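You operate a simulated robot arm through the tools that you are given. There is no shell and no other tool. Be economical: measure what you need, move in short steps, check, and stop when the job is done.

You are at the controls of a simulated two-armed robot. One attempt, no reset.

Task
Pick up the red box with one hand, pass it to the other hand and put it on the top of the side table. Set down upright: red box.

The check looks at the end state, three seconds after you hand in, the way a careful person would. Anything else that was tipped, shoved, dropped, spilled or broken makes it a failure.

Robot
Two 7-joint arms with three-finger grippers on one trunk, on a base that drives. Base frame: it is fixed to the floor where the robot stands at the start and does not move with it; the origin is under the middle of the robot, x ahead of it, y to its left, z up; the surface under the hand at the start is at about z = 880. Units: mm, degrees, N and s.
The left shoulder is at the start at [30, 124, 1008], the right one opposite. With the tool pointing down near the work surface each hand reaches from about 100 to 800 mm from the robot's upright axis, wherever it stands, measured 20 degrees to its own side. Places, roughly: top of the side table [800, -100, 900]. Payload 2.2 kg a hand.
The TCP of each hand is the grasp point between the finger pads, 28 mm short of the fingertips. In the tool frame z runs along the fingers and y along their closing line. The gripper opens to 102 mm. The gripper's body begins 71 mm behind the TCP.
Orientation is that of the tool frame in the base frame, as [roll, pitch, yaw] about the fixed x, y, z axes, in that order (R = Rz(yaw) Ry(pitch) Rx(roll)). With the fingers straight down and closing along the base's y, the tool's x points along the base's -x, its y along +y and its z along -z.

Tools
- The arms move only by the tool play_rows. It takes "left_steps", "right_steps" or both (then of equal length, played together; a hand with none holds still); each is text: rows parted by semicolons, each of 7 numbers parted by spaces: the shift along the tool's x, y, z in mm, then the turn, a rotation vector about the tool's x, y, z in degrees, then the finger opening in mm, from 0 to 102. In form: dx dy dz wx wy wz gripper; .... A call has 1 to 20 rows; each row is the pose to reach, as a shift and turn from the pose commanded when the call began, along the tool's axes at that moment. Each row takes 0.2 s and may step no farther than 50 mm and 8.6 degrees from the row before; otherwise, or with a gripper value out of range, the whole call is refused. A pose out of reach is approached as far as the arm can. The call stops where the force on the tool passes 40 N (or 10 N more than at its start, if that is more) or the arm is blocked; 0.2 s more then pass. Each finger halts on what it meets, pressing with about 25 N; the grip force reading is that of the motor and also rises with nothing between the fingers. The clock runs only during rows and for 0.2 s after the last one: add rows that repeat a pose to give the fingers time. It gives the time, the measured TCP pose, the force on the tool (base axes), the opening and the grip force at its end, in the units of the frame above (readings bear some noise), with the torque about the TCP (base axes, N m) and any sound that the robot's microphone picked up.
- Cameras (640 x 400 px; columns grow to the right, rows downward): "scene" is now at [35.6, 3.9, 1709.1]; the picture's right is [0.06, -1.00, 0.00], its down [-0.87, -0.05, -0.48] and it looks along [0.48, 0.03, -0.88] (base axes); focal length 265 px, centre (320, 200). "left" rides on the left gripper at [72, 38, -86] in its tool frame; the picture's right is [-0.46, 0.89, 0.00], its down [-0.60, -0.32, -0.73] and it looks along [-0.65, -0.34, 0.68] (tool axes); focal length 256 px, centre (320, 200). "right" rides on the right gripper at [69, 44, -86] in its tool frame; the picture's right is [-0.53, 0.85, 0.00], its down [-0.58, -0.36, -0.73] and it looks along [-0.62, -0.39, 0.68] (tool axes); focal length 256 px, centre (320, 200). There is no depth. A picture from a camera that has moved, and an enlarged one, comes with that camera's place and axes in the base frame and with its lens.
- grab_frame(camera): a new picture of that camera. The clock stands still meanwhile.
- lift_body(by): slides the trunk up (or, below 0, down) by that many mm; the arms and the scene camera ride with it, the base frame stays. It gives what a move gives, with no picture.
- roll_base(legs): drives the robot by 1 to 6 legs, each [ahead, left, turn to the left] in mm, mm and degrees, along the robot's own axes; the way and the turn of a leg run together, so that a leg with both is an arc; at most 1500 mm and 180 degrees a leg. The arms and the cameras ride along, it lands a little off, and it stops where it bumps. It gives what a move gives.
- head_to(pan, tilt): turns the head with the scene camera to pan (to the left, within 143 degrees either way) and tilt (down, from -29 to 69), counted from straight ahead of the robot. It gives what a move gives.
- zoom(camera, box): a new picture of the part [left, top, right, bottom] of that camera's present view, enlarged. The clock stands still meanwhile.
- hand_in(): hands the job in; it is judged then, once.

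Work in short steps. Places have to be worked out from the pictures, the camera data and where the tool is seen: move nearer, look again, correct. Check each grasp and each placing, and mend what went wrong. You have 120 turns and 100 pictures in all, those below and enlarged ones among them. Open the grippers and draw the arms clear of the work before you hand the job in, unless the task says otherwise; then end with one line.

The tools are called after ">>>" by a JSON object that holds its "fn" and its "kwargs". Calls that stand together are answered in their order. play_rows: Moves the arms, as the interface text tells. Its arguments: {"type":"object","properties":{"left_steps":{"type":"string"},"right_steps":{"type":"string"}},"required":[]} The other tools are called the same way: lift_body (by) slides the trunk up or down; roll_base (legs) drives the base; head_to (pan, tilt) turns the head that bears the scene camera; grab_frame (camera) takes a picture; zoom (camera, box) takes an enlarged picture of a part of a camera's view; hand_in () hands the job in.

At the start:

```text
time: 0.0
left_tcp_pos: [504.7, 373.3, 1160.9]
left_tcp_rot: [179.9, 0.0, -180.0]
left_wrist_force: [0.7, 0.0, -0.2]
left_wrist_torque: [-0.02, -0.02, 0.01]
left_opening: 102.0
left_grasp_force: 0.2
right_tcp_pos: [417.6, -12.6, 1108.9]
right_tcp_rot: [180.0, 0.0, 180.0]
right_wrist_force: [-0.5, -0.2, 0.4]
right_wrist_torque: [0.01, -0.01, 0.01]
right_opening: 101.9
right_grasp_force: 0.0
trunk travel left (down, up): [-250.0, 290.0]
robot x, y, heading: [0.1, -0.4, 0.1]
head pan, tilt: [3.6, 61.0]
```

scene: 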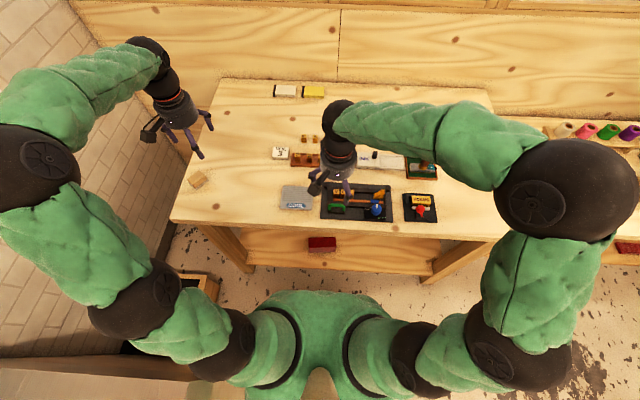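
right: 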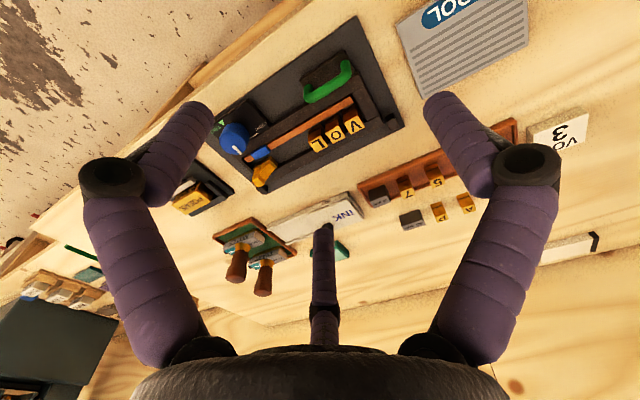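
left: 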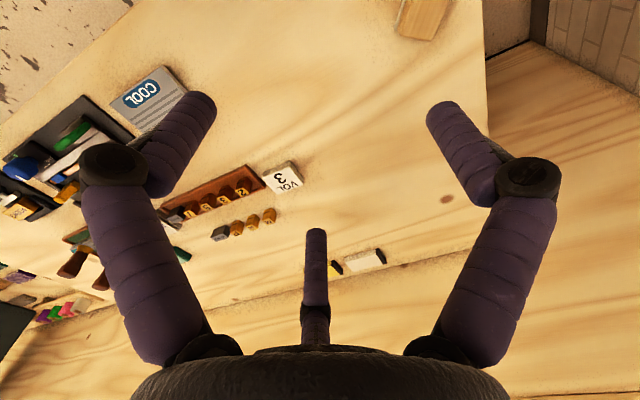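

I'll look closer at the two red things in view, one under the front edge of the bench and one at the far right.

>>> {"fn": "zoom", "kwargs": {"camera": "scene", "box": [160, 70, 500, 290]}}

>>> {"fn": "head_to", "kwargs": {"pan": -60, "tilt": 45}}

>>> {"fn": "grab_frame", "kwargs": {"camera": "scene"}}

```text
1.82 times, centred on (330, 180) of scene
camera zoom: at [35.6, 3.9, 1709.1], right [0.06, -1.0, 0.0], down [-0.87, -0.05, -0.48], along [0.48, 0.03, -0.88], focal length 482 px, centre (302, 236)
```

zoom: 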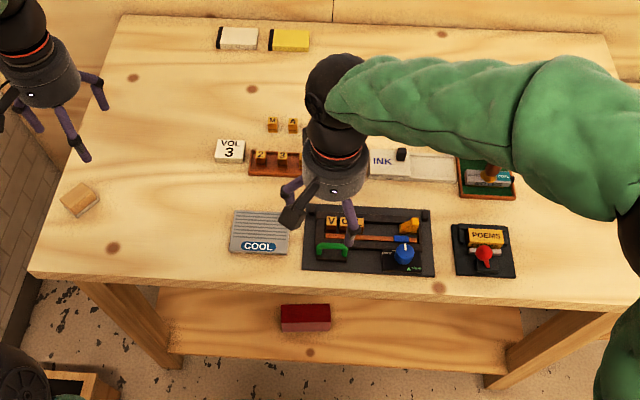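

```text
time: 1.3
left_tcp_pos: [505.4, 372.0, 1159.9]
left_tcp_rot: [180.0, 0.0, -180.0]
left_wrist_force: [-0.3, 0.6, -0.8]
left_wrist_torque: [0.01, -0.01, -0.01]
left_opening: 102.0
left_grasp_force: 0.0
right_tcp_pos: [416.7, -13.4, 1108.8]
right_tcp_rot: [180.0, 0.0, 180.0]
right_wrist_force: [-0.6, 0.4, -0.3]
right_wrist_torque: [0.01, -0.02, -0.01]
right_opening: 102.1
right_grasp_force: 0.0
trunk travel left (down, up): [-250.0, 290.0]
robot x, y, heading: [1.3, 2.7, -0.1]
head pan, tilt: [-60.0, 45.0]
```

```text
95 pictures are left
camera scene: at [11.0, -70.6, 1729.8], right [-0.87, -0.5, 0.0], down [-0.35, 0.61, -0.71], along [0.35, -0.61, -0.71], focal length 265 px, centre (320, 200)
```

scene: 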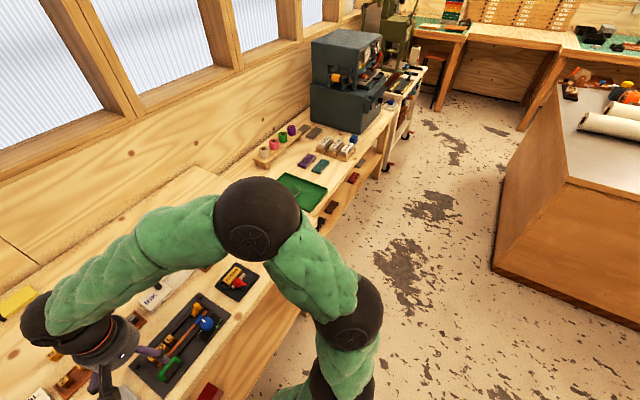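

The bench in front seems to be the side table, with a red box on its lower shelf. I'll check the other red items on the right and what is behind and around the robot.

>>> {"fn": "zoom", "kwargs": {"camera": "scene", "box": [240, 90, 440, 215]}}

>>> {"fn": "head_to", "kwargs": {"pan": 0, "tilt": 69}}

>>> {"fn": "grab_frame", "kwargs": {"camera": "scene"}}

>>> {"fn": "head_to", "kwargs": {"pan": 140, "tilt": 45}}

>>> {"fn": "grab_frame", "kwargs": {"camera": "scene"}}

>>> {"fn": "head_to", "kwargs": {"pan": -140, "tilt": 45}}

>>> {"fn": "grab_frame", "kwargs": {"camera": "scene"}}

```text
3.20 times, centred on (340, 152) of scene
camera zoom: at [11.0, -70.6, 1729.8], right [-0.87, -0.5, 0.0], down [-0.35, 0.61, -0.71], along [0.35, -0.61, -0.71], focal length 849 px, centre (256, 352)
```

zoom: 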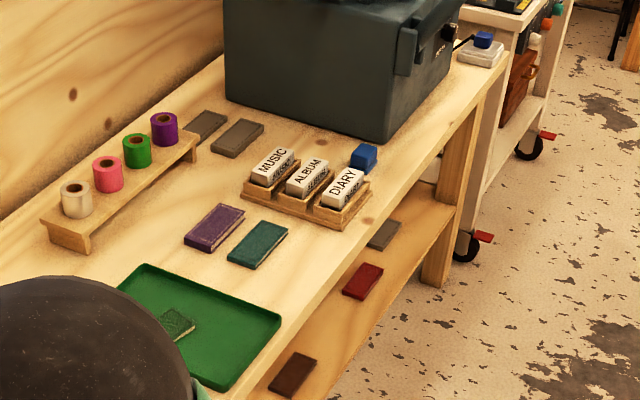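

```text
time: 2.6
left_tcp_pos: [504.0, 373.0, 1161.2]
left_tcp_rot: [180.0, 0.0, -179.9]
left_wrist_force: [0.0, 0.2, -0.4]
left_wrist_torque: [0.06, -0.01, 0.01]
left_opening: 102.1
left_grasp_force: 0.1
right_tcp_pos: [418.3, -14.1, 1109.6]
right_tcp_rot: [180.0, 0.1, -179.9]
right_wrist_force: [-0.1, -0.2, 0.0]
right_wrist_torque: [-0.02, -0.01, 0.02]
right_opening: 102.0
right_grasp_force: 0.1
trunk travel left (down, up): [-250.0, 290.0]
robot x, y, heading: [2.0, 2.0, -0.1]
head pan, tilt: [0.0, 68.8]
```

```text
93 pictures are left
camera scene: at [26.2, -0.2, 1701.0], right [0.0, -1.0, 0.0], down [-0.93, 0.0, -0.36], along [0.36, 0.0, -0.93], focal length 265 px, centre (320, 200)
```

scene: 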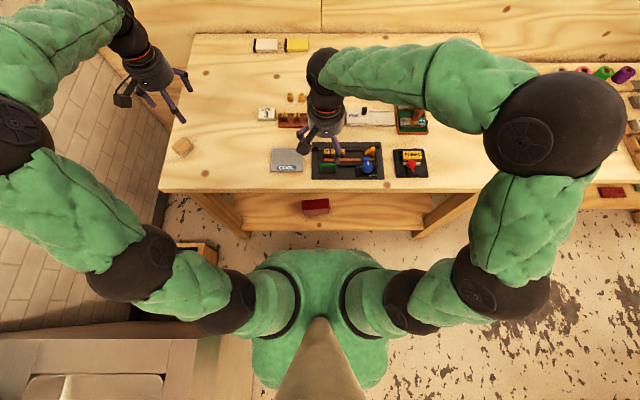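

```text
time: 4.9
left_tcp_pos: [503.5, 373.4, 1159.5]
left_tcp_rot: [-180.0, 0.0, -180.0]
left_wrist_force: [0.1, 0.2, -0.3]
left_wrist_torque: [-0.01, -0.02, 0.0]
left_opening: 102.0
left_grasp_force: 0.2
right_tcp_pos: [417.7, -13.4, 1109.7]
right_tcp_rot: [-180.0, -0.1, -180.0]
right_wrist_force: [-0.5, -0.4, 0.4]
right_wrist_torque: [-0.02, 0.0, 0.03]
right_opening: 101.9
right_grasp_force: 0.1
trunk travel left (down, up): [-250.0, 290.0]
robot x, y, heading: [0.7, 1.5, 0.1]
head pan, tilt: [140.0, 45.0]
```

```text
92 pictures are left
camera scene: at [-92.0, 52.1, 1729.8], right [0.64, 0.77, 0.0], down [0.54, -0.45, -0.71], along [-0.54, 0.45, -0.71], focal length 265 px, centre (320, 200)
```

scene: 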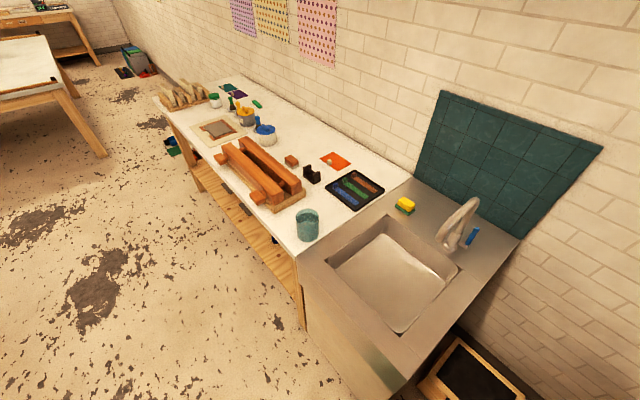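

```text
time: 8.7
left_tcp_pos: [503.9, 372.8, 1161.3]
left_tcp_rot: [-180.0, 0.0, -179.9]
left_wrist_force: [0.1, 0.7, -0.6]
left_wrist_torque: [0.02, -0.01, 0.03]
left_opening: 102.0
left_grasp_force: 0.0
right_tcp_pos: [418.4, -12.9, 1108.0]
right_tcp_rot: [180.0, -0.1, 180.0]
right_wrist_force: [-0.4, 0.4, -0.3]
right_wrist_torque: [-0.03, 0.03, 0.02]
right_opening: 102.0
right_grasp_force: 0.1
trunk travel left (down, up): [-250.0, 290.0]
robot x, y, heading: [0.9, -0.8, 0.1]
head pan, tilt: [-140.0, 45.0]
```

```text
91 pictures are left
camera scene: at [-92.0, -52.5, 1729.9], right [-0.64, 0.77, 0.0], down [0.54, 0.45, -0.71], along [-0.54, -0.45, -0.71], focal length 265 px, centre (320, 200)
```

scene: 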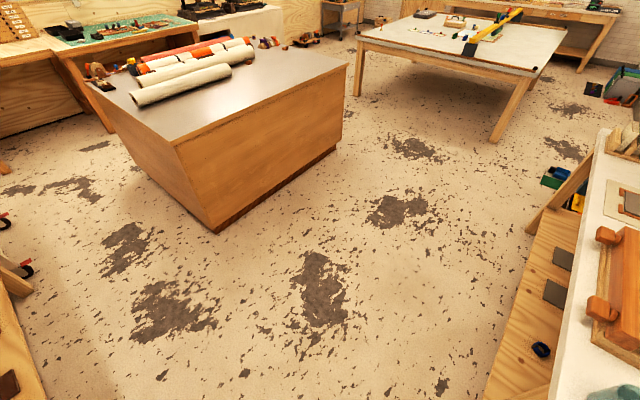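

The front bench is the side table, with the red box on its lower shelf about 120 mm in from the front. I'll back off and look from farther away to fix the shelf height and box size.

>>> {"fn": "roll_base", "kwargs": {"legs": [[-500, 0, 0]]}}

>>> {"fn": "head_to", "kwargs": {"pan": 0, "tilt": 52}}

>>> {"fn": "grab_frame", "kwargs": {"camera": "scene"}}

```text
time: 11.7
left_tcp_pos: [-0.3, 372.8, 1161.3]
left_tcp_rot: [-180.0, 0.0, 179.9]
left_wrist_force: [0.3, -0.3, 0.5]
left_wrist_torque: [0.0, -0.03, -0.03]
left_opening: 101.9
left_grasp_force: 0.2
right_tcp_pos: [-88.4, -14.3, 1109.0]
right_tcp_rot: [-180.0, 0.0, 179.9]
right_wrist_force: [-0.1, 0.2, 0.6]
right_wrist_torque: [-0.02, 0.0, 0.01]
right_opening: 101.9
right_grasp_force: 0.1
trunk travel left (down, up): [-250.0, 290.0]
robot x, y, heading: [-507.5, 2.3, 0.1]
head pan, tilt: [-140.0, 45.0]
```

```text
time: 13.9
left_tcp_pos: [0.2, 373.2, 1160.9]
left_tcp_rot: [179.9, 0.1, 179.9]
left_wrist_force: [-0.2, 0.1, 0.0]
left_wrist_torque: [0.0, -0.01, 0.01]
left_opening: 101.8
left_grasp_force: 0.0
right_tcp_pos: [-87.6, -14.3, 1108.7]
right_tcp_rot: [180.0, 0.0, 180.0]
right_wrist_force: [-0.2, -0.4, -0.2]
right_wrist_torque: [-0.01, -0.02, 0.0]
right_opening: 102.0
right_grasp_force: 0.1
trunk travel left (down, up): [-250.0, 290.0]
robot x, y, heading: [-503.7, 0.7, -0.1]
head pan, tilt: [0.0, 52.0]
```

```text
90 pictures are left
camera scene: at [-460.1, 0.3, 1720.3], right [0.0, -1.0, 0.0], down [-0.79, 0.0, -0.62], along [0.62, 0.0, -0.79], focal length 265 px, centre (320, 200)
```

scene: 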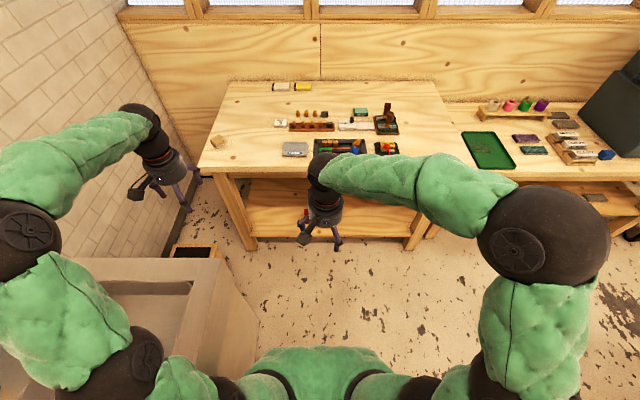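

The right arm hides the shelf. I'll shift the base to the right, away from the sink, and move the right hand back and out of the view.

>>> {"fn": "roll_base", "kwargs": {"legs": [[0, -200, 0]]}}

>>> {"fn": "play_rows", "kwargs": {"right_steps": "0 -45 0 0 0 0 102; 0 -90 0 0 0 0 102; 0 -135 0 0 0 0 102; 0 -180 0 0 0 0 102; 0 -225 0 0 0 0 102; 0 -270 0 0 0 0 102; 0 -300 0 0 0 0 102"}}

>>> {"fn": "lift_body", "kwargs": {"by": -200}}

>>> {"fn": "grab_frame", "kwargs": {"camera": "scene"}}

```text
time: 15.5
left_tcp_pos: [0.9, 170.1, 1160.8]
left_tcp_rot: [179.9, 0.0, 179.7]
left_wrist_force: [-0.8, 0.2, 0.3]
left_wrist_torque: [0.06, 0.02, 0.0]
left_opening: 102.1
left_grasp_force: 0.0
right_tcp_pos: [-87.9, -215.8, 1109.5]
right_tcp_rot: [179.9, 0.0, 179.7]
right_wrist_force: [0.3, -0.1, 0.1]
right_wrist_torque: [-0.01, -0.02, 0.0]
right_opening: 102.0
right_grasp_force: 0.0
trunk travel left (down, up): [-250.0, 290.0]
robot x, y, heading: [-506.4, -195.7, -0.3]
head pan, tilt: [0.0, 52.0]
```

```text
time: 17.1
left_tcp_pos: [0.4, 169.5, 1161.0]
left_tcp_rot: [179.9, 0.1, 179.6]
left_wrist_force: [-0.3, -0.5, 0.4]
left_wrist_torque: [0.01, -0.01, -0.03]
left_opening: 102.1
left_grasp_force: 0.0
right_tcp_pos: [-91.6, -516.5, 1109.3]
right_tcp_rot: [180.0, 0.0, 179.7]
right_wrist_force: [0.3, -0.3, 0.5]
right_wrist_torque: [-0.01, 0.0, 0.0]
right_opening: 101.9
right_grasp_force: 0.0
trunk travel left (down, up): [-250.0, 290.0]
robot x, y, heading: [-506.9, -197.8, -0.2]
head pan, tilt: [0.0, 52.0]
```

```text
time: 19.3
left_tcp_pos: [-0.4, 170.6, 961.8]
left_tcp_rot: [180.0, 0.1, 179.6]
left_wrist_force: [-1.2, -0.6, 0.2]
left_wrist_torque: [-0.02, -0.01, -0.03]
left_opening: 102.0
left_grasp_force: 0.1
right_tcp_pos: [-90.8, -514.1, 908.5]
right_tcp_rot: [-179.9, 0.1, 179.6]
right_wrist_force: [0.0, 0.2, 0.6]
right_wrist_torque: [0.01, 0.02, 0.02]
right_opening: 102.0
right_grasp_force: 0.0
trunk travel left (down, up): [-50.0, 490.0]
robot x, y, heading: [-509.5, -194.5, -0.2]
head pan, tilt: [0.0, 52.0]
```

```text
89 pictures are left
camera scene: at [-461.2, -198.8, 1520.4], right [-0.01, -1.0, 0.0], down [-0.79, 0.01, -0.62], along [0.62, 0.0, -0.79], focal length 265 px, centre (320, 200)
```

scene: 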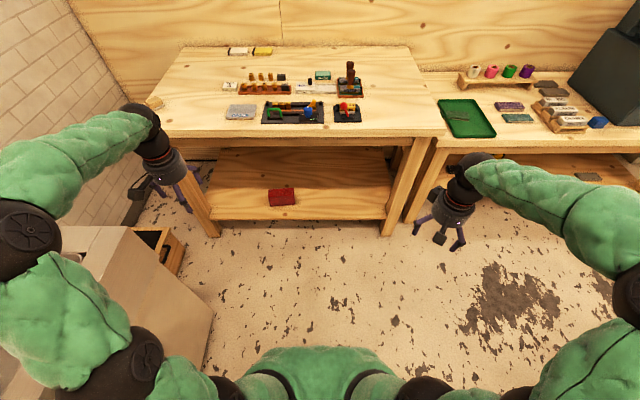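

Now the box is visible; I zoom in to measure it.

>>> {"fn": "zoom", "kwargs": {"camera": "scene", "box": [200, 120, 360, 220]}}

```text
4.00 times, centred on (280, 170) of scene
camera zoom: at [-461.2, -198.8, 1520.4], right [-0.01, -1.0, 0.0], down [-0.79, 0.01, -0.62], along [0.62, 0.0, -0.79], focal length 1061 px, centre (480, 320)
```

zoom: 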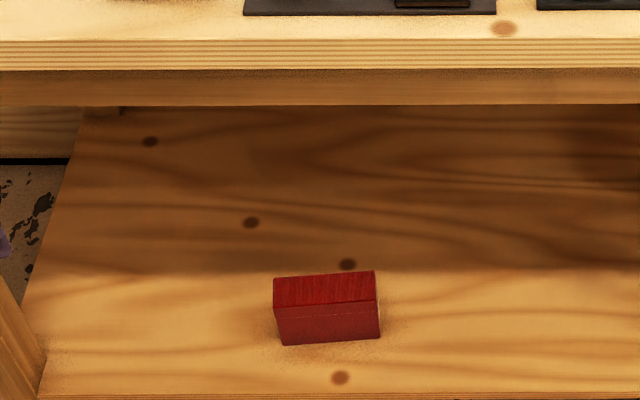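

Triangulating two views gives a shelf at z≈200–215. The box is about 150 (y) x 63 (x) x 88 high, its front face at x≈516, y≈30, yaw ≈+5°. I'll lower the trunk and bring the left hand down in front of the bench, pointing down, so that driving forward later puts it under the tabletop.

>>> {"fn": "lift_body", "kwargs": {"by": -48}}

>>> {"fn": "play_rows", "kwargs": {"left_steps": "-12 -12 42 0 0 0 102; -24 -24 84 0 0 0 102; -36 -36 126 0 0 0 102; -48 -48 168 0 0 0 102; -60 -60 210 0 0 0 102; -72 -72 252 0 0 0 102; -84 -84 294 0 0 0 102; -96 -96 336 0 0 0 102; -108 -108 378 0 0 0 102; -120 -120 420 0 0 0 102; -132 -132 460 0 0 0 102; -144 -140 495 0 0 0 102; -144 -140 495 0 0 0 102"}}

>>> {"fn": "grab_frame", "kwargs": {"camera": "scene"}}

>>> {"fn": "grab_frame", "kwargs": {"camera": "left"}}

```text
time: 20.2
left_tcp_pos: [0.4, 170.1, 912.2]
left_tcp_rot: [-179.9, 0.0, 179.6]
left_wrist_force: [-0.4, -0.2, 0.4]
left_wrist_torque: [-0.04, -0.01, 0.0]
left_opening: 102.0
left_grasp_force: 0.0
right_tcp_pos: [-91.4, -515.1, 860.1]
right_tcp_rot: [-179.9, 0.1, 179.5]
right_wrist_force: [-0.4, 0.3, 0.1]
right_wrist_torque: [-0.03, 0.0, 0.01]
right_opening: 101.6
right_grasp_force: 0.1
trunk travel left (down, up): [-2.0, 538.0]
robot x, y, heading: [-509.8, -198.4, -0.5]
head pan, tilt: [0.0, 52.0]
```

```text
time: 23.0
left_tcp_pos: [143.2, 29.8, 414.4]
left_tcp_rot: [-180.0, 0.0, 179.6]
left_wrist_force: [0.3, 0.6, 0.0]
left_wrist_torque: [0.02, 0.0, -0.04]
left_opening: 102.0
left_grasp_force: 0.1
right_tcp_pos: [-90.2, -514.6, 860.2]
right_tcp_rot: [180.0, -0.1, 179.7]
right_wrist_force: [0.0, 0.1, 0.5]
right_wrist_torque: [0.01, -0.03, -0.01]
right_opening: 101.9
right_grasp_force: 0.0
trunk travel left (down, up): [-2.0, 538.0]
robot x, y, heading: [-506.8, -197.5, -0.2]
head pan, tilt: [0.0, 52.0]
```

```text
87 pictures are left
camera scene: at [-460.9, -198.8, 1472.3], right [-0.01, -1.0, 0.0], down [-0.79, 0.01, -0.62], along [0.62, 0.0, -0.79], focal length 265 px, centre (320, 200)
```

scene: 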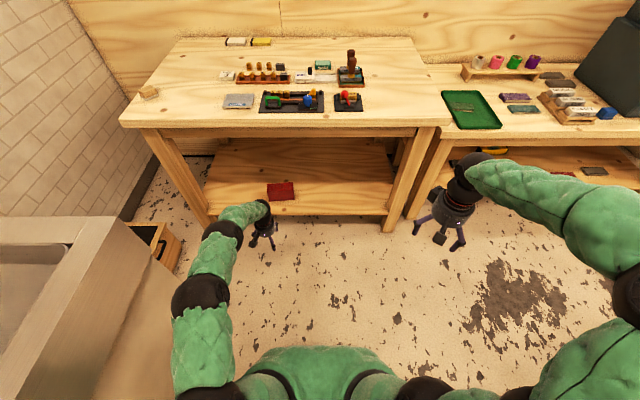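

```text
86 pictures are left
camera left: at [72.1, 67.4, 501.8], right [0.47, 0.88, 0.0], down [0.6, -0.32, 0.73], along [0.64, -0.34, -0.68], focal length 256 px, centre (320, 200)
```

left: 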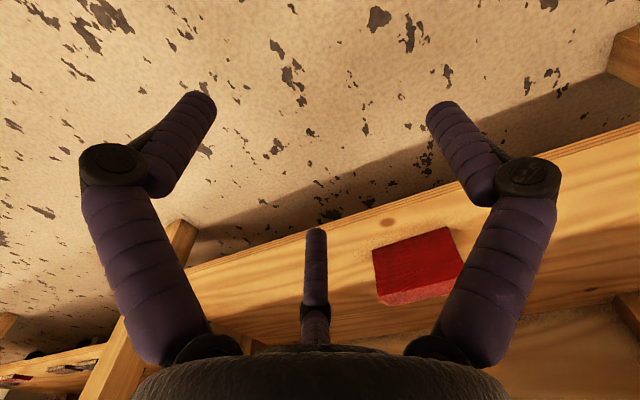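

The camera shows three fingers at 120°, not the described two. I'll close the left gripper partly to see how they really move, before trusting the geometry.

>>> {"fn": "play_rows", "kwargs": {"left_steps": "0 0 0 0 0 0 60; 0 0 0 0 0 0 20; 0 0 0 0 0 0 20; 0 0 0 0 0 0 20"}}

>>> {"fn": "grab_frame", "kwargs": {"camera": "left"}}

>>> {"fn": "zoom", "kwargs": {"camera": "scene", "box": [400, 140, 500, 260]}}

>>> {"fn": "zoom", "kwargs": {"camera": "scene", "box": [220, 170, 320, 260]}}

```text
time: 24.0
left_tcp_pos: [144.0, 29.5, 414.1]
left_tcp_rot: [-180.0, 0.1, 179.6]
left_wrist_force: [0.1, 0.5, 0.1]
left_wrist_torque: [0.02, 0.0, -0.02]
left_opening: 19.8
left_grasp_force: 0.1
right_tcp_pos: [-90.5, -515.0, 860.5]
right_tcp_rot: [180.0, 0.0, 179.6]
right_wrist_force: [0.3, -0.1, -0.6]
right_wrist_torque: [0.02, 0.0, 0.01]
right_opening: 102.2
right_grasp_force: 0.1
trunk travel left (down, up): [-2.0, 538.0]
robot x, y, heading: [-506.7, -198.8, -0.5]
head pan, tilt: [0.0, 52.0]
```

```text
85 pictures are left
camera left: at [72.1, 67.4, 502.1], right [0.47, 0.88, 0.0], down [0.6, -0.32, 0.73], along [0.64, -0.34, -0.68], focal length 256 px, centre (320, 200)
```

left: 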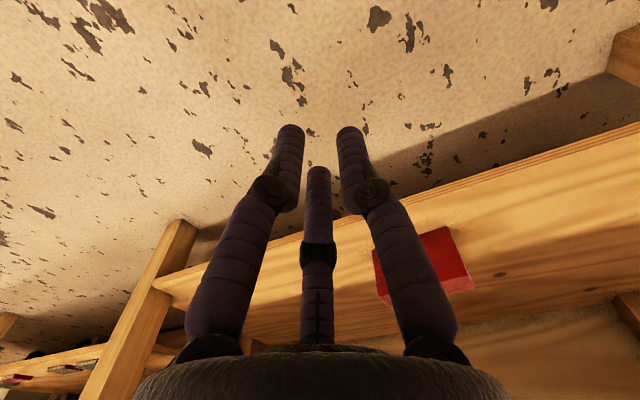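

```text
3.33 times, centred on (450, 200) of scene
camera zoom: at [-461.0, -198.8, 1472.3], right [-0.01, -1.0, 0.0], down [-0.79, 0.01, -0.62], along [0.62, 0.0, -0.79], focal length 884 px, centre (-113, 200)
```

zoom: 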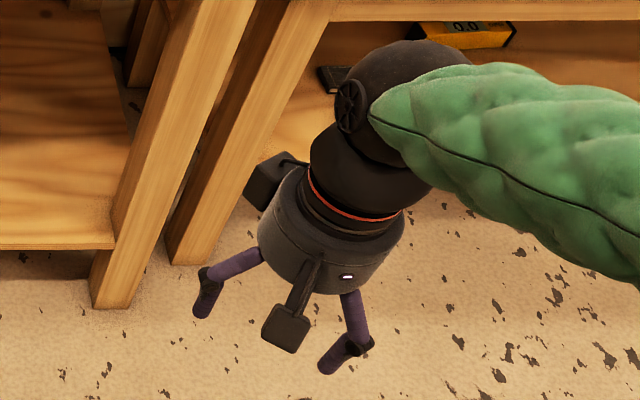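

```text
4.44 times, centred on (270, 215) of scene
camera zoom: at [-461.0, -198.8, 1472.3], right [-0.01, -1.0, 0.0], down [-0.79, 0.01, -0.62], along [0.62, 0.0, -0.79], focal length 1179 px, centre (542, 133)
```

zoom: 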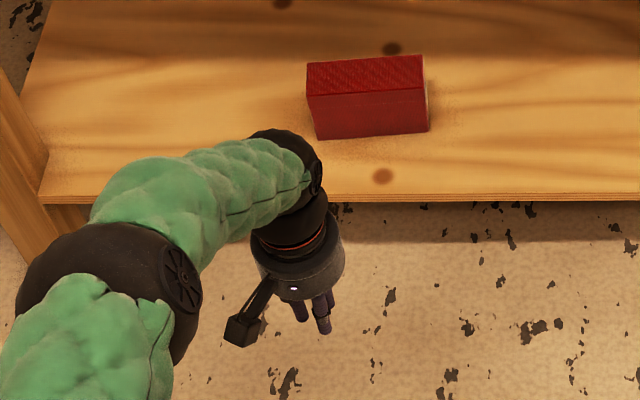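

The skin shows three fingers closing radially (one on tool +y, two on −y), while readings describe two closing along y. I'll plan for both. I now turn the left hand to yaw ≈95 so the closing line meets the box's 63 mm side, and reopen.

>>> {"fn": "play_rows", "kwargs": {"left_steps": "0 0 0 0 0 8.5 40; 0 0 0 0 0 17 80; 0 0 0 0 0 25.5 102; 0 0 0 0 0 34 102; 0 0 0 0 0 42.5 102; 0 0 0 0 0 51 102; 0 0 0 0 0 59.5 102; 0 0 0 0 0 68 102; 0 0 0 0 0 76.5 102; 0 0 0 0 0 84.6 102; 0 0 0 0 0 84.6 102"}}

>>> {"fn": "grab_frame", "kwargs": {"camera": "scene"}}

>>> {"fn": "grab_frame", "kwargs": {"camera": "left"}}

```text
time: 26.4
left_tcp_pos: [143.0, 29.7, 417.1]
left_tcp_rot: [179.9, 0.0, 94.9]
left_wrist_force: [0.2, -0.5, 0.0]
left_wrist_torque: [0.01, -0.01, -0.01]
left_opening: 102.2
left_grasp_force: 0.0
right_tcp_pos: [-91.0, -516.1, 860.7]
right_tcp_rot: [180.0, -0.1, 179.6]
right_wrist_force: [0.6, 0.0, 0.4]
right_wrist_torque: [-0.02, -0.01, -0.02]
right_opening: 102.1
right_grasp_force: 0.1
trunk travel left (down, up): [-2.0, 538.0]
robot x, y, heading: [-504.0, -196.0, -0.6]
head pan, tilt: [0.0, 52.0]
```

```text
82 pictures are left
camera scene: at [-461.1, -198.8, 1472.3], right [-0.01, -1.0, 0.0], down [-0.79, 0.01, -0.62], along [0.62, 0.0, -0.79], focal length 265 px, centre (320, 200)
```

scene: 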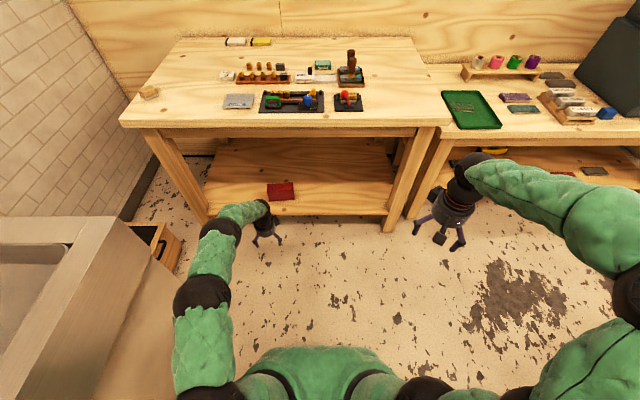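

```text
81 pictures are left
camera left: at [174.8, 104.9, 503.7], right [0.92, -0.39, 0.0], down [-0.26, -0.63, 0.73], along [-0.28, -0.67, -0.68], focal length 256 px, centre (320, 200)
```

left: 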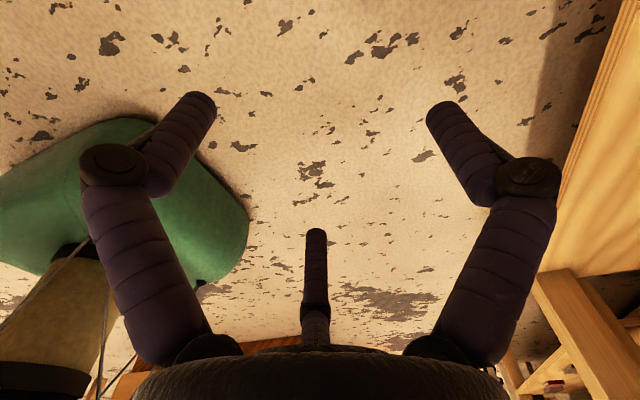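

I raise the right hand clear of the benches and drive forward 250 mm so the left hand nears the shelf edge, below the tabletop.

>>> {"fn": "play_rows", "kwargs": {"right_steps": "0 0 -45 0 0 0 102; 0 0 -90 0 0 0 102; 0 0 -135 0 0 0 102; 0 0 -180 0 0 0 102; 0 0 -220 0 0 0 102"}}

>>> {"fn": "roll_base", "kwargs": {"legs": [[270, 0, 0]]}}

>>> {"fn": "grab_frame", "kwargs": {"camera": "left"}}

>>> {"fn": "grab_frame", "kwargs": {"camera": "scene"}}

```text
time: 27.6
left_tcp_pos: [143.7, 29.9, 417.9]
left_tcp_rot: [179.9, 0.0, 94.9]
left_wrist_force: [-0.1, -0.6, -0.1]
left_wrist_torque: [0.0, 0.03, 0.01]
left_opening: 102.2
left_grasp_force: 0.0
right_tcp_pos: [-92.4, -515.8, 1082.8]
right_tcp_rot: [180.0, -0.1, 179.6]
right_wrist_force: [0.5, -0.2, -0.5]
right_wrist_torque: [0.0, -0.03, -0.01]
right_opening: 102.0
right_grasp_force: 0.0
trunk travel left (down, up): [-2.0, 538.0]
robot x, y, heading: [-504.7, -198.2, -0.6]
head pan, tilt: [0.0, 52.0]
```

```text
time: 29.5
left_tcp_pos: [415.3, 25.3, 417.5]
left_tcp_rot: [180.0, 0.0, 94.8]
left_wrist_force: [0.3, 0.3, 0.8]
left_wrist_torque: [0.0, 0.03, 0.05]
left_opening: 102.0
left_grasp_force: 0.0
right_tcp_pos: [179.2, -518.9, 1081.2]
right_tcp_rot: [180.0, 0.0, 179.5]
right_wrist_force: [0.2, 0.0, -0.4]
right_wrist_torque: [0.02, 0.0, -0.03]
right_opening: 101.8
right_grasp_force: 0.0
trunk travel left (down, up): [-2.0, 538.0]
robot x, y, heading: [-234.6, -199.3, -0.3]
head pan, tilt: [0.0, 52.0]
```

```text
80 pictures are left
camera left: at [447.8, 101.3, 503.5], right [0.92, -0.39, 0.0], down [-0.26, -0.63, 0.73], along [-0.28, -0.67, -0.68], focal length 256 px, centre (320, 200)
```

left: 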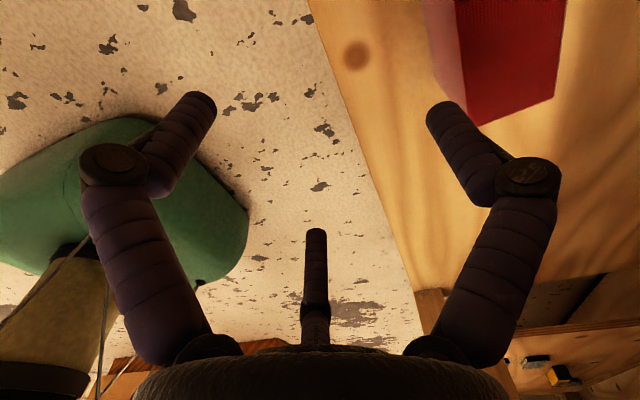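

```text
79 pictures are left
camera scene: at [-188.2, -201.1, 1472.2], right [-0.01, -1.0, 0.0], down [-0.79, 0.01, -0.62], along [0.62, -0.01, -0.79], focal length 265 px, centre (320, 200)
```

scene: 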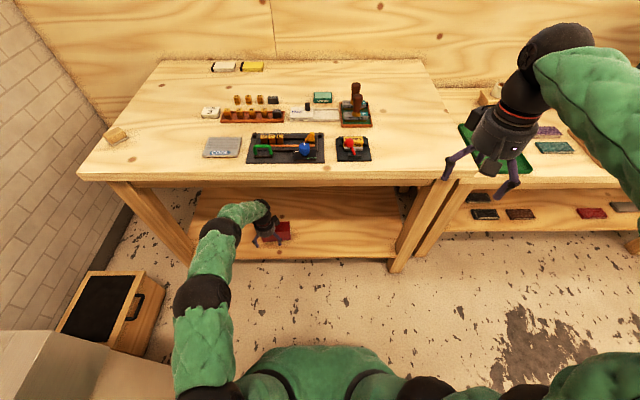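

The box appears at the upper right of the hand view. I zoom there to get its corners.

>>> {"fn": "zoom", "kwargs": {"camera": "left", "box": [400, 0, 600, 140]}}

>>> {"fn": "zoom", "kwargs": {"camera": "scene", "box": [220, 190, 320, 260]}}

```text
2.86 times, centred on (500, 70) of left
camera zoom: at [447.8, 101.3, 503.5], right [0.92, -0.39, 0.0], down [-0.26, -0.63, 0.73], along [-0.28, -0.67, -0.68], focal length 731 px, centre (-194, 571)
```

zoom: 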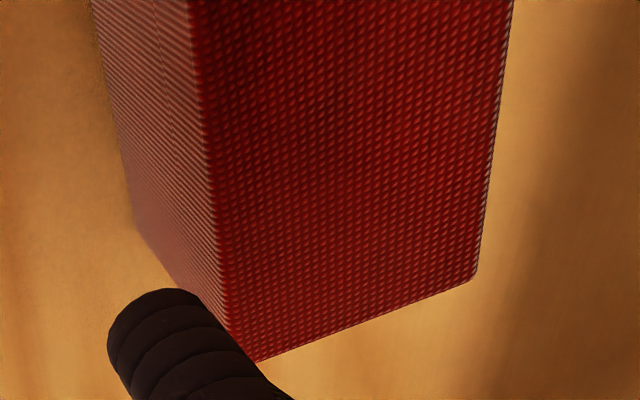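

```text
5.71 times, centred on (270, 225) of scene
camera zoom: at [-188.2, -201.1, 1472.2], right [-0.01, -1.0, 0.0], down [-0.79, 0.01, -0.62], along [0.62, -0.01, -0.79], focal length 1516 px, centre (606, 57)
```

zoom: 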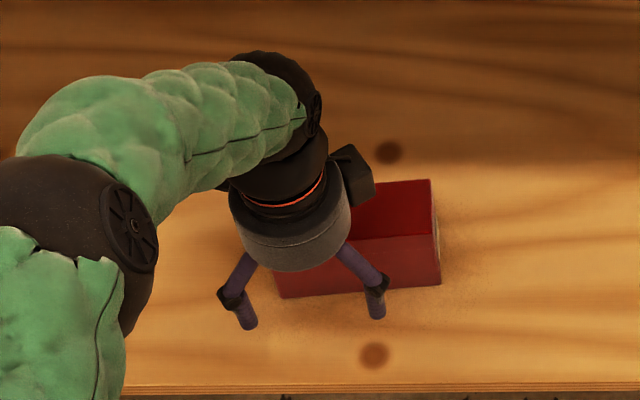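

Box estimate: centre ≈(545, 27), yaw ≈5.8°, 149 x 56 x 90, top z≈305, shelf ≈215. I drive 115 mm more to bring the hand over it (tips clear at z≈389) and look again.

>>> {"fn": "roll_base", "kwargs": {"legs": [[115, 0, 0]]}}

>>> {"fn": "grab_frame", "kwargs": {"camera": "left"}}

>>> {"fn": "grab_frame", "kwargs": {"camera": "scene"}}

```text
time: 30.7
left_tcp_pos: [477.0, 18.1, 388.6]
left_tcp_rot: [-176.1, 0.6, 94.5]
left_wrist_force: [-0.6, -0.1, 0.0]
left_wrist_torque: [-0.03, -0.03, 0.0]
left_opening: 102.0
left_grasp_force: 0.0
right_tcp_pos: [277.5, -519.2, 1082.3]
right_tcp_rot: [180.0, 0.0, 179.7]
right_wrist_force: [-0.6, 0.0, 0.5]
right_wrist_torque: [0.02, -0.02, 0.0]
right_opening: 102.1
right_grasp_force: 0.1
trunk travel left (down, up): [-2.0, 538.0]
robot x, y, heading: [-137.2, -200.0, -0.5]
head pan, tilt: [0.0, 52.0]
stopped in leg 1: the robot was blocked; the commanded pose is now the measured one
```

```text
76 pictures are left
camera left: at [514.6, 94.0, 471.9], right [0.92, -0.4, -0.06], down [-0.22, -0.62, 0.76], along [-0.33, -0.68, -0.65], focal length 256 px, centre (320, 200)
```

left: 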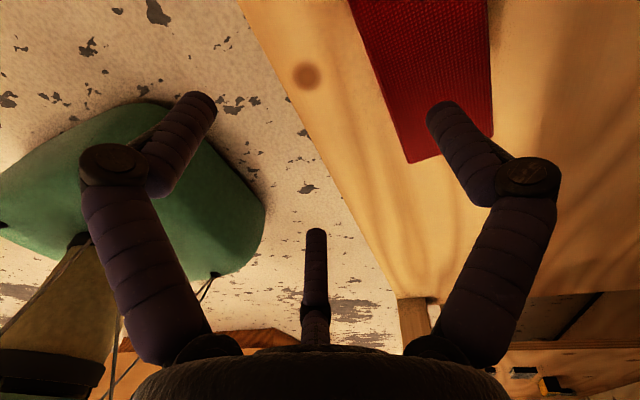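

```text
75 pictures are left
camera scene: at [-92.9, -202.0, 1472.5], right [-0.01, -1.0, 0.0], down [-0.79, 0.0, -0.62], along [0.62, 0.0, -0.79], focal length 265 px, centre (320, 200)
```

scene: 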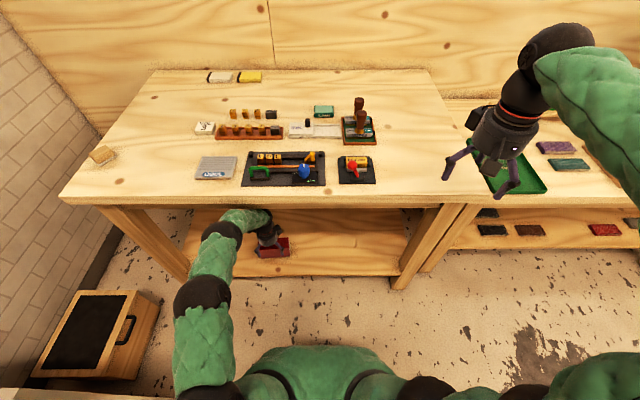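

The arm bumped something — likely the wrist/forearm on the bench apron. I zoom in to see where.

>>> {"fn": "zoom", "kwargs": {"camera": "scene", "box": [170, 170, 330, 270]}}

```text
4.00 times, centred on (250, 220) of scene
camera zoom: at [-92.9, -202.0, 1472.5], right [-0.01, -1.0, 0.0], down [-0.79, 0.0, -0.62], along [0.62, 0.0, -0.79], focal length 1061 px, centre (600, 120)
```

zoom: 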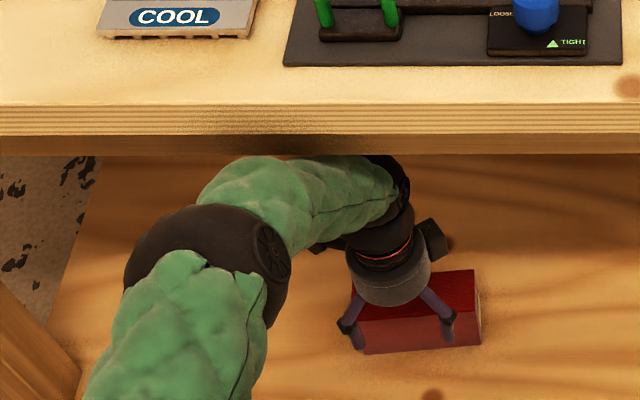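

The forearm arch touched the apron's lower edge (z≈755). I back off 60 mm, level the tool, and lower the hand to z≈362 so the arch passes under it, still clear of the box top.

>>> {"fn": "roll_base", "kwargs": {"legs": [[-70, 0, 0]]}}

>>> {"fn": "play_rows", "kwargs": {"left_steps": "0 0 8 -2 0.3 -0.6 102; 0 0 16 -3.9 0.6 -1.3 102; 0 0 26 -3.9 0.6 -1.3 102; 0 0 26 -3.9 0.6 -1.3 102"}}

>>> {"fn": "zoom", "kwargs": {"camera": "scene", "box": [170, 150, 330, 250]}}

```text
time: 31.7
left_tcp_pos: [408.1, 18.7, 389.3]
left_tcp_rot: [-176.2, 0.5, 94.3]
left_wrist_force: [-0.4, -0.8, 0.6]
left_wrist_torque: [-0.01, -0.02, 0.01]
left_opening: 102.1
left_grasp_force: 0.1
right_tcp_pos: [206.2, -517.9, 1082.0]
right_tcp_rot: [180.0, 0.2, 179.6]
right_wrist_force: [-0.9, 0.0, 0.1]
right_wrist_torque: [-0.02, -0.04, 0.0]
right_opening: 101.9
right_grasp_force: 0.2
trunk travel left (down, up): [-2.0, 538.0]
robot x, y, heading: [-209.2, -204.2, -0.1]
head pan, tilt: [0.0, 52.0]
```

```text
time: 32.7
left_tcp_pos: [405.5, 17.7, 364.0]
left_tcp_rot: [179.9, -0.2, 95.8]
left_wrist_force: [0.2, -1.0, -0.4]
left_wrist_torque: [-0.03, -0.01, 0.03]
left_opening: 102.0
left_grasp_force: 0.0
right_tcp_pos: [206.3, -518.9, 1081.4]
right_tcp_rot: [180.0, 0.0, 179.7]
right_wrist_force: [-0.1, -0.2, 0.4]
right_wrist_torque: [0.01, 0.01, -0.01]
right_opening: 101.9
right_grasp_force: 0.1
trunk travel left (down, up): [-2.0, 538.0]
robot x, y, heading: [-206.5, -203.7, -0.6]
head pan, tilt: [0.0, 52.0]
```

```text
4.00 times, centred on (250, 200) of scene
camera zoom: at [-162.8, -201.7, 1472.3], right [-0.01, -1.0, 0.0], down [-0.79, 0.01, -0.62], along [0.62, 0.0, -0.79], focal length 1061 px, centre (600, 200)
```

zoom: 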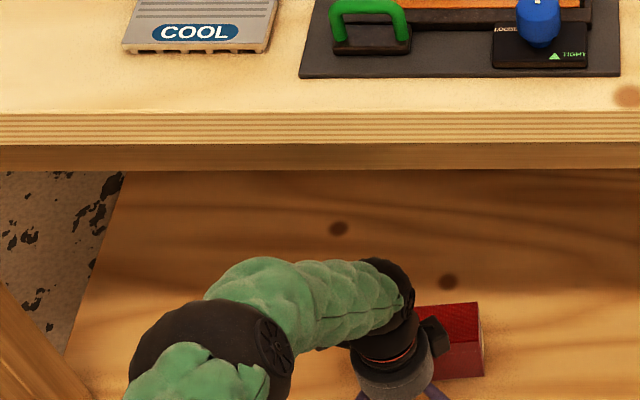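

The arch needs to be flatter: I'll back the base 120 mm and stretch the left arm forward by the same, which lowers the elbow and forearm.

>>> {"fn": "roll_base", "kwargs": {"legs": [[-120, 0, 0]]}}

>>> {"fn": "play_rows", "kwargs": {"left_steps": "0 40 0 0 0 0 102; 0 80 0 0 0 0 102; 0 120 0 0 0 0 102; 0 120 0 0 0 0 102"}}

>>> {"fn": "grab_frame", "kwargs": {"camera": "scene"}}

```text
time: 34.0
left_tcp_pos: [287.8, 18.0, 364.0]
left_tcp_rot: [179.9, -0.1, 95.6]
left_wrist_force: [0.4, 1.2, 0.6]
left_wrist_torque: [-0.01, -0.04, -0.01]
left_opening: 102.0
left_grasp_force: 0.1
right_tcp_pos: [87.6, -518.3, 1081.8]
right_tcp_rot: [-179.9, 0.1, 179.6]
right_wrist_force: [0.0, 0.1, 0.8]
right_wrist_torque: [0.0, -0.04, 0.04]
right_opening: 102.1
right_grasp_force: 0.1
trunk travel left (down, up): [-2.0, 538.0]
robot x, y, heading: [-326.2, -197.8, -0.3]
head pan, tilt: [0.0, 52.0]
```

```text
time: 35.0
left_tcp_pos: [361.2, 18.4, 382.0]
left_tcp_rot: [179.9, -0.2, 95.8]
left_wrist_force: [0.2, 0.9, -0.1]
left_wrist_torque: [0.0, -0.02, -0.03]
left_opening: 102.2
left_grasp_force: 0.0
left hand out of reach, approached as far as the arm can: row 2, 3, 4
right_tcp_pos: [87.2, -517.3, 1081.9]
right_tcp_rot: [180.0, 0.2, 179.6]
right_wrist_force: [-0.1, 0.3, -0.2]
right_wrist_torque: [0.02, -0.03, -0.02]
right_opening: 101.7
right_grasp_force: 0.0
trunk travel left (down, up): [-2.0, 538.0]
robot x, y, heading: [-323.4, -198.1, -0.4]
head pan, tilt: [0.0, 52.0]
```

```text
72 pictures are left
camera scene: at [-281.2, -201.0, 1472.3], right [-0.01, -1.0, 0.0], down [-0.79, 0.01, -0.62], along [0.62, 0.0, -0.79], focal length 265 px, centre (320, 200)
```

scene: 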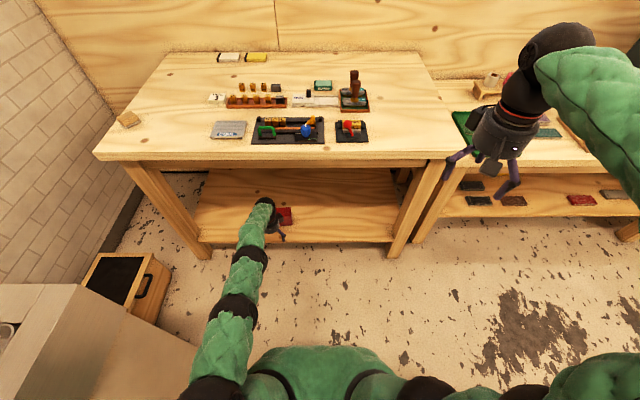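

The arm is nearly straight at ~685 mm and low. I pull the hand back a little to 635 mm from the axis at z≈370 and set y≈48, then check before driving it in.

>>> {"fn": "play_rows", "kwargs": {"left_steps": "9 -31 -2 0 0 0 102; 18 -62 -4 0 0 0 102; 27 -93 -6 0 0 0 102; 27 -93 -6 0 0 0 102"}}

>>> {"fn": "roll_base", "kwargs": {"legs": [[120, 0, 0]]}}

>>> {"fn": "zoom", "kwargs": {"camera": "scene", "box": [170, 150, 330, 250]}}

```text
time: 36.0
left_tcp_pos: [265.7, 35.7, 386.8]
left_tcp_rot: [179.9, -0.1, 95.6]
left_wrist_force: [-0.2, -0.3, 0.3]
left_wrist_torque: [-0.01, -0.01, -0.01]
left_opening: 102.0
left_grasp_force: 0.0
right_tcp_pos: [87.7, -517.4, 1081.7]
right_tcp_rot: [-179.9, 0.1, 179.6]
right_wrist_force: [0.3, 0.9, 0.7]
right_wrist_torque: [-0.02, -0.02, -0.02]
right_opening: 102.1
right_grasp_force: 0.2
trunk travel left (down, up): [-2.0, 538.0]
robot x, y, heading: [-328.5, -198.9, -0.8]
head pan, tilt: [0.0, 52.0]
```

```text
time: 37.2
left_tcp_pos: [388.4, 34.9, 386.9]
left_tcp_rot: [179.8, -0.1, 95.5]
left_wrist_force: [0.7, -0.2, 0.1]
left_wrist_torque: [-0.01, 0.01, 0.03]
left_opening: 101.7
left_grasp_force: 0.0
right_tcp_pos: [209.9, -519.6, 1081.3]
right_tcp_rot: [-180.0, 0.0, 179.5]
right_wrist_force: [-0.2, 0.7, 0.1]
right_wrist_torque: [0.0, -0.01, -0.02]
right_opening: 102.2
right_grasp_force: 0.1
trunk travel left (down, up): [-2.0, 538.0]
robot x, y, heading: [-204.0, -197.1, -0.5]
head pan, tilt: [0.0, 52.0]
```

```text
4.00 times, centred on (250, 200) of scene
camera zoom: at [-158.2, -202.0, 1472.2], right [-0.01, -1.0, 0.0], down [-0.79, 0.01, -0.62], along [0.61, -0.01, -0.79], focal length 1061 px, centre (600, 200)
```

zoom: 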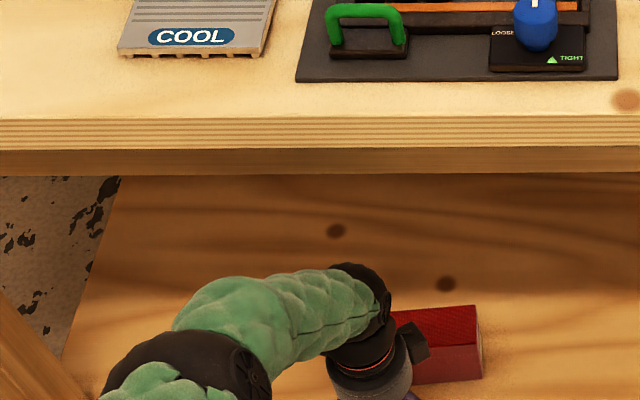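

Commands restart from the measured pose, so the hand is at 592 mm from the axis. I extend it 45 mm, lower it to z≈364 and shift y to ≈48 in the free space, then drive in 60 mm.

>>> {"fn": "play_rows", "kwargs": {"left_steps": "0 0 12 0 0 0 102; 4 23 23 0 0 0 102; 8 46 23 0 0 0 102; 8 46 23 0 0 0 102"}}

>>> {"fn": "roll_base", "kwargs": {"legs": [[55, 0, 0]]}}

>>> {"fn": "zoom", "kwargs": {"camera": "scene", "box": [170, 160, 330, 260]}}

>>> {"fn": "grab_frame", "kwargs": {"camera": "left"}}

```text
time: 38.2
left_tcp_pos: [432.7, 46.2, 364.1]
left_tcp_rot: [179.9, -0.1, 95.5]
left_wrist_force: [-0.3, -0.6, 0.0]
left_wrist_torque: [-0.01, 0.02, 0.03]
left_opening: 101.8
left_grasp_force: 0.0
right_tcp_pos: [208.6, -519.4, 1082.4]
right_tcp_rot: [180.0, 0.0, 179.4]
right_wrist_force: [0.4, -0.3, -0.5]
right_wrist_torque: [0.01, 0.0, 0.02]
right_opening: 102.0
right_grasp_force: 0.1
trunk travel left (down, up): [-2.0, 538.0]
robot x, y, heading: [-201.3, -200.7, -0.6]
head pan, tilt: [0.0, 52.0]
```

```text
time: 39.2
left_tcp_pos: [488.1, 46.3, 363.5]
left_tcp_rot: [-179.9, -0.2, 95.6]
left_wrist_force: [0.1, 0.2, 0.1]
left_wrist_torque: [0.03, 0.0, 0.04]
left_opening: 102.0
left_grasp_force: 0.1
right_tcp_pos: [263.9, -519.8, 1080.5]
right_tcp_rot: [-180.0, -0.2, 179.6]
right_wrist_force: [0.2, -0.5, -0.4]
right_wrist_torque: [0.0, -0.01, -0.02]
right_opening: 102.0
right_grasp_force: 0.0
trunk travel left (down, up): [-2.0, 538.0]
robot x, y, heading: [-150.3, -204.2, -0.2]
head pan, tilt: [0.0, 52.0]
```

```text
4.00 times, centred on (250, 210) of scene
camera zoom: at [-103.4, -202.4, 1472.2], right [-0.01, -1.0, 0.0], down [-0.79, 0.01, -0.61], along [0.61, -0.01, -0.79], focal length 1061 px, centre (600, 160)
```

zoom: 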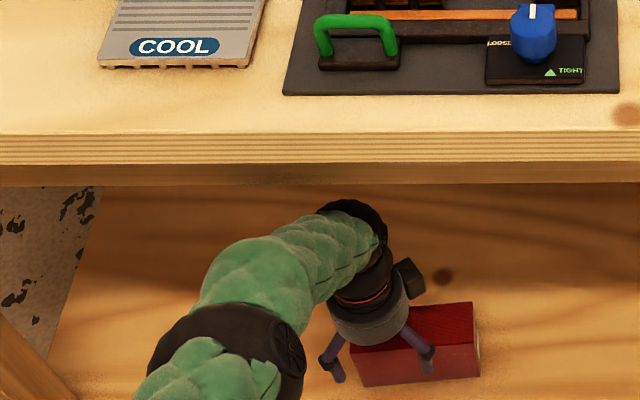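

```text
69 pictures are left
camera left: at [518.7, 121.1, 450.1], right [0.93, -0.38, 0.0], down [-0.26, -0.63, 0.73], along [-0.28, -0.68, -0.68], focal length 256 px, centre (320, 200)
```

left: 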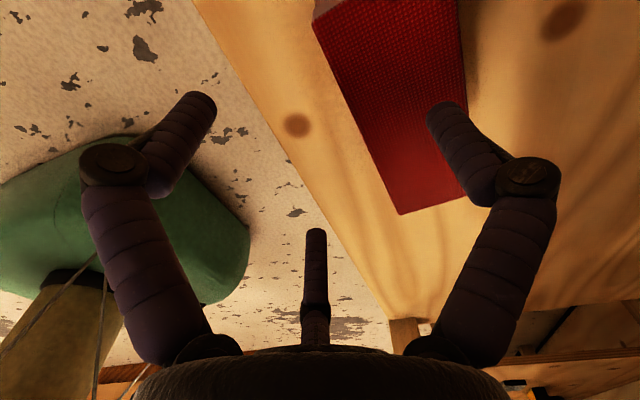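

Refined: front face mid ≈(510, 20), box top z≈313, centre ≈(538, 22), yaw ≈4.6°. Hand is clear of the apron, so I drive 38 mm more to put the TCP near (526, 45).

>>> {"fn": "roll_base", "kwargs": {"legs": [[38, 0, 0]]}}

>>> {"fn": "grab_frame", "kwargs": {"camera": "left"}}

>>> {"fn": "zoom", "kwargs": {"camera": "scene", "box": [200, 180, 320, 255]}}

```text
time: 40.0
left_tcp_pos: [524.7, 45.1, 363.3]
left_tcp_rot: [180.0, -0.1, 95.5]
left_wrist_force: [0.8, 0.2, -0.1]
left_wrist_torque: [0.0, 0.03, 0.01]
left_opening: 102.0
left_grasp_force: 0.1
right_tcp_pos: [301.8, -519.9, 1080.9]
right_tcp_rot: [180.0, -0.1, 179.5]
right_wrist_force: [0.9, -0.4, 0.4]
right_wrist_torque: [-0.03, -0.03, -0.02]
right_opening: 102.1
right_grasp_force: 0.1
trunk travel left (down, up): [-2.0, 538.0]
robot x, y, heading: [-111.5, -205.8, -1.0]
head pan, tilt: [0.0, 52.0]
```

```text
68 pictures are left
camera left: at [556.1, 120.5, 450.1], right [0.93, -0.38, 0.0], down [-0.26, -0.63, 0.73], along [-0.28, -0.68, -0.68], focal length 256 px, centre (320, 200)
```

left: 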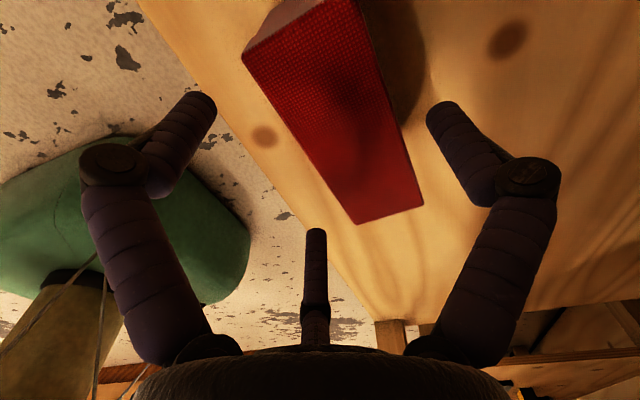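

```text
5.33 times, centred on (260, 218) of scene
camera zoom: at [-66.2, -202.7, 1472.2], right [-0.01, -1.0, 0.0], down [-0.79, 0.01, -0.62], along [0.61, -0.01, -0.79], focal length 1414 px, centre (640, 107)
```

zoom: 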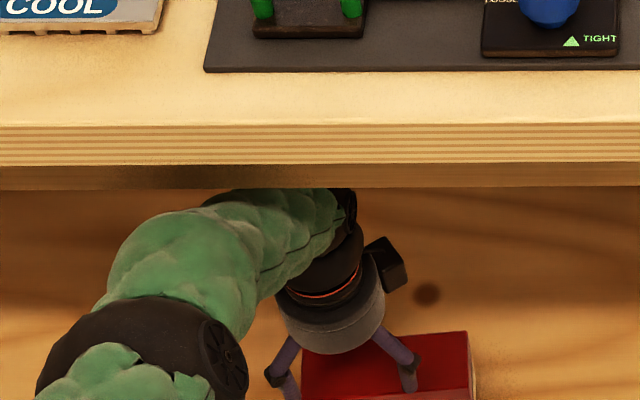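

Box centreline at y=45 is x≈537, so the TCP sits 12 mm short, leaving ~10 mm margin to both two- and three-finger layouts. I lower 85 mm with fingers open, in small rows.

>>> {"fn": "play_rows", "kwargs": {"left_steps": "0 0 10 0 0 0 102; 0 0 20 0 0 0 102; 0 0 30 0 0 0 102; 0 0 40 0 0 0 102; 0 0 50 0 0 0 102"}}

>>> {"fn": "grab_frame", "kwargs": {"camera": "left"}}

```text
time: 41.2
left_tcp_pos: [524.3, 45.9, 314.5]
left_tcp_rot: [179.9, -0.3, 95.6]
left_wrist_force: [-0.2, -0.4, 0.5]
left_wrist_torque: [0.0, 0.03, 0.01]
left_opening: 102.1
left_grasp_force: 0.2
right_tcp_pos: [301.7, -520.6, 1079.8]
right_tcp_rot: [180.0, 0.0, 179.5]
right_wrist_force: [-0.4, 0.2, 0.5]
right_wrist_torque: [0.02, 0.03, 0.0]
right_opening: 102.0
right_grasp_force: 0.0
trunk travel left (down, up): [-2.0, 538.0]
robot x, y, heading: [-114.0, -204.0, -0.5]
head pan, tilt: [0.0, 52.0]
```

```text
66 pictures are left
camera left: at [555.5, 120.8, 400.6], right [0.93, -0.38, 0.0], down [-0.26, -0.63, 0.73], along [-0.27, -0.68, -0.68], focal length 256 px, centre (320, 200)
```

left: 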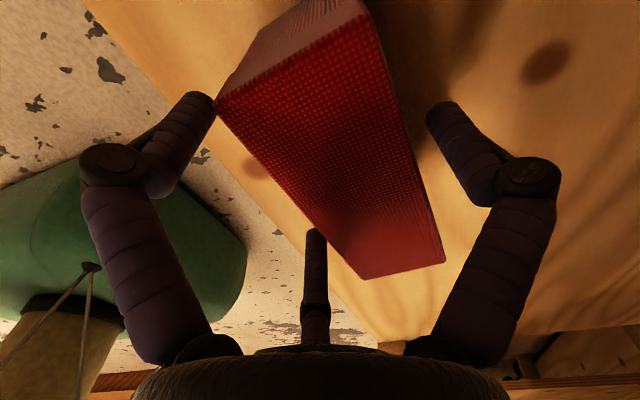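

Top z≈316; the fingertips now straddle the box with ~12 mm to the front face. I lower 32 mm more and close slowly.

>>> {"fn": "play_rows", "kwargs": {"left_steps": "0 0 10 0 0 0 102; 0 0 20 0 0 0 102; 0 0 32 0 0 0 102; 0 0 32 0 0 0 90; 0 0 32 0 0 0 85; 0 0 32 0 0 0 80; 0 0 32 0 0 0 76"}}

>>> {"fn": "grab_frame", "kwargs": {"camera": "left"}}

```text
time: 42.8
left_tcp_pos: [522.4, 45.5, 290.5]
left_tcp_rot: [179.7, -0.2, 95.5]
left_wrist_force: [2.4, 0.8, 6.0]
left_wrist_torque: [0.11, -0.08, 0.11]
left_opening: 81.9
left_grasp_force: 24.8
left hand out of reach, approached as far as the arm can: row 3, 4, 5, 6, 7
right_tcp_pos: [301.9, -520.1, 1081.3]
right_tcp_rot: [180.0, 0.0, 179.6]
right_wrist_force: [-0.9, -0.7, -0.4]
right_wrist_torque: [0.01, 0.02, -0.01]
right_opening: 101.9
right_grasp_force: 0.1
trunk travel left (down, up): [-2.0, 538.0]
robot x, y, heading: [-112.3, -207.0, -0.8]
head pan, tilt: [0.0, 52.0]
```

```text
65 pictures are left
camera left: at [552.7, 120.7, 377.4], right [0.93, -0.38, 0.0], down [-0.26, -0.63, 0.73], along [-0.27, -0.68, -0.69], focal length 256 px, centre (320, 200)
```

left: 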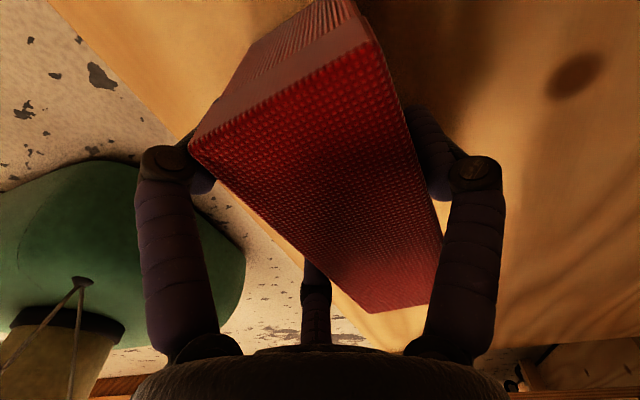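

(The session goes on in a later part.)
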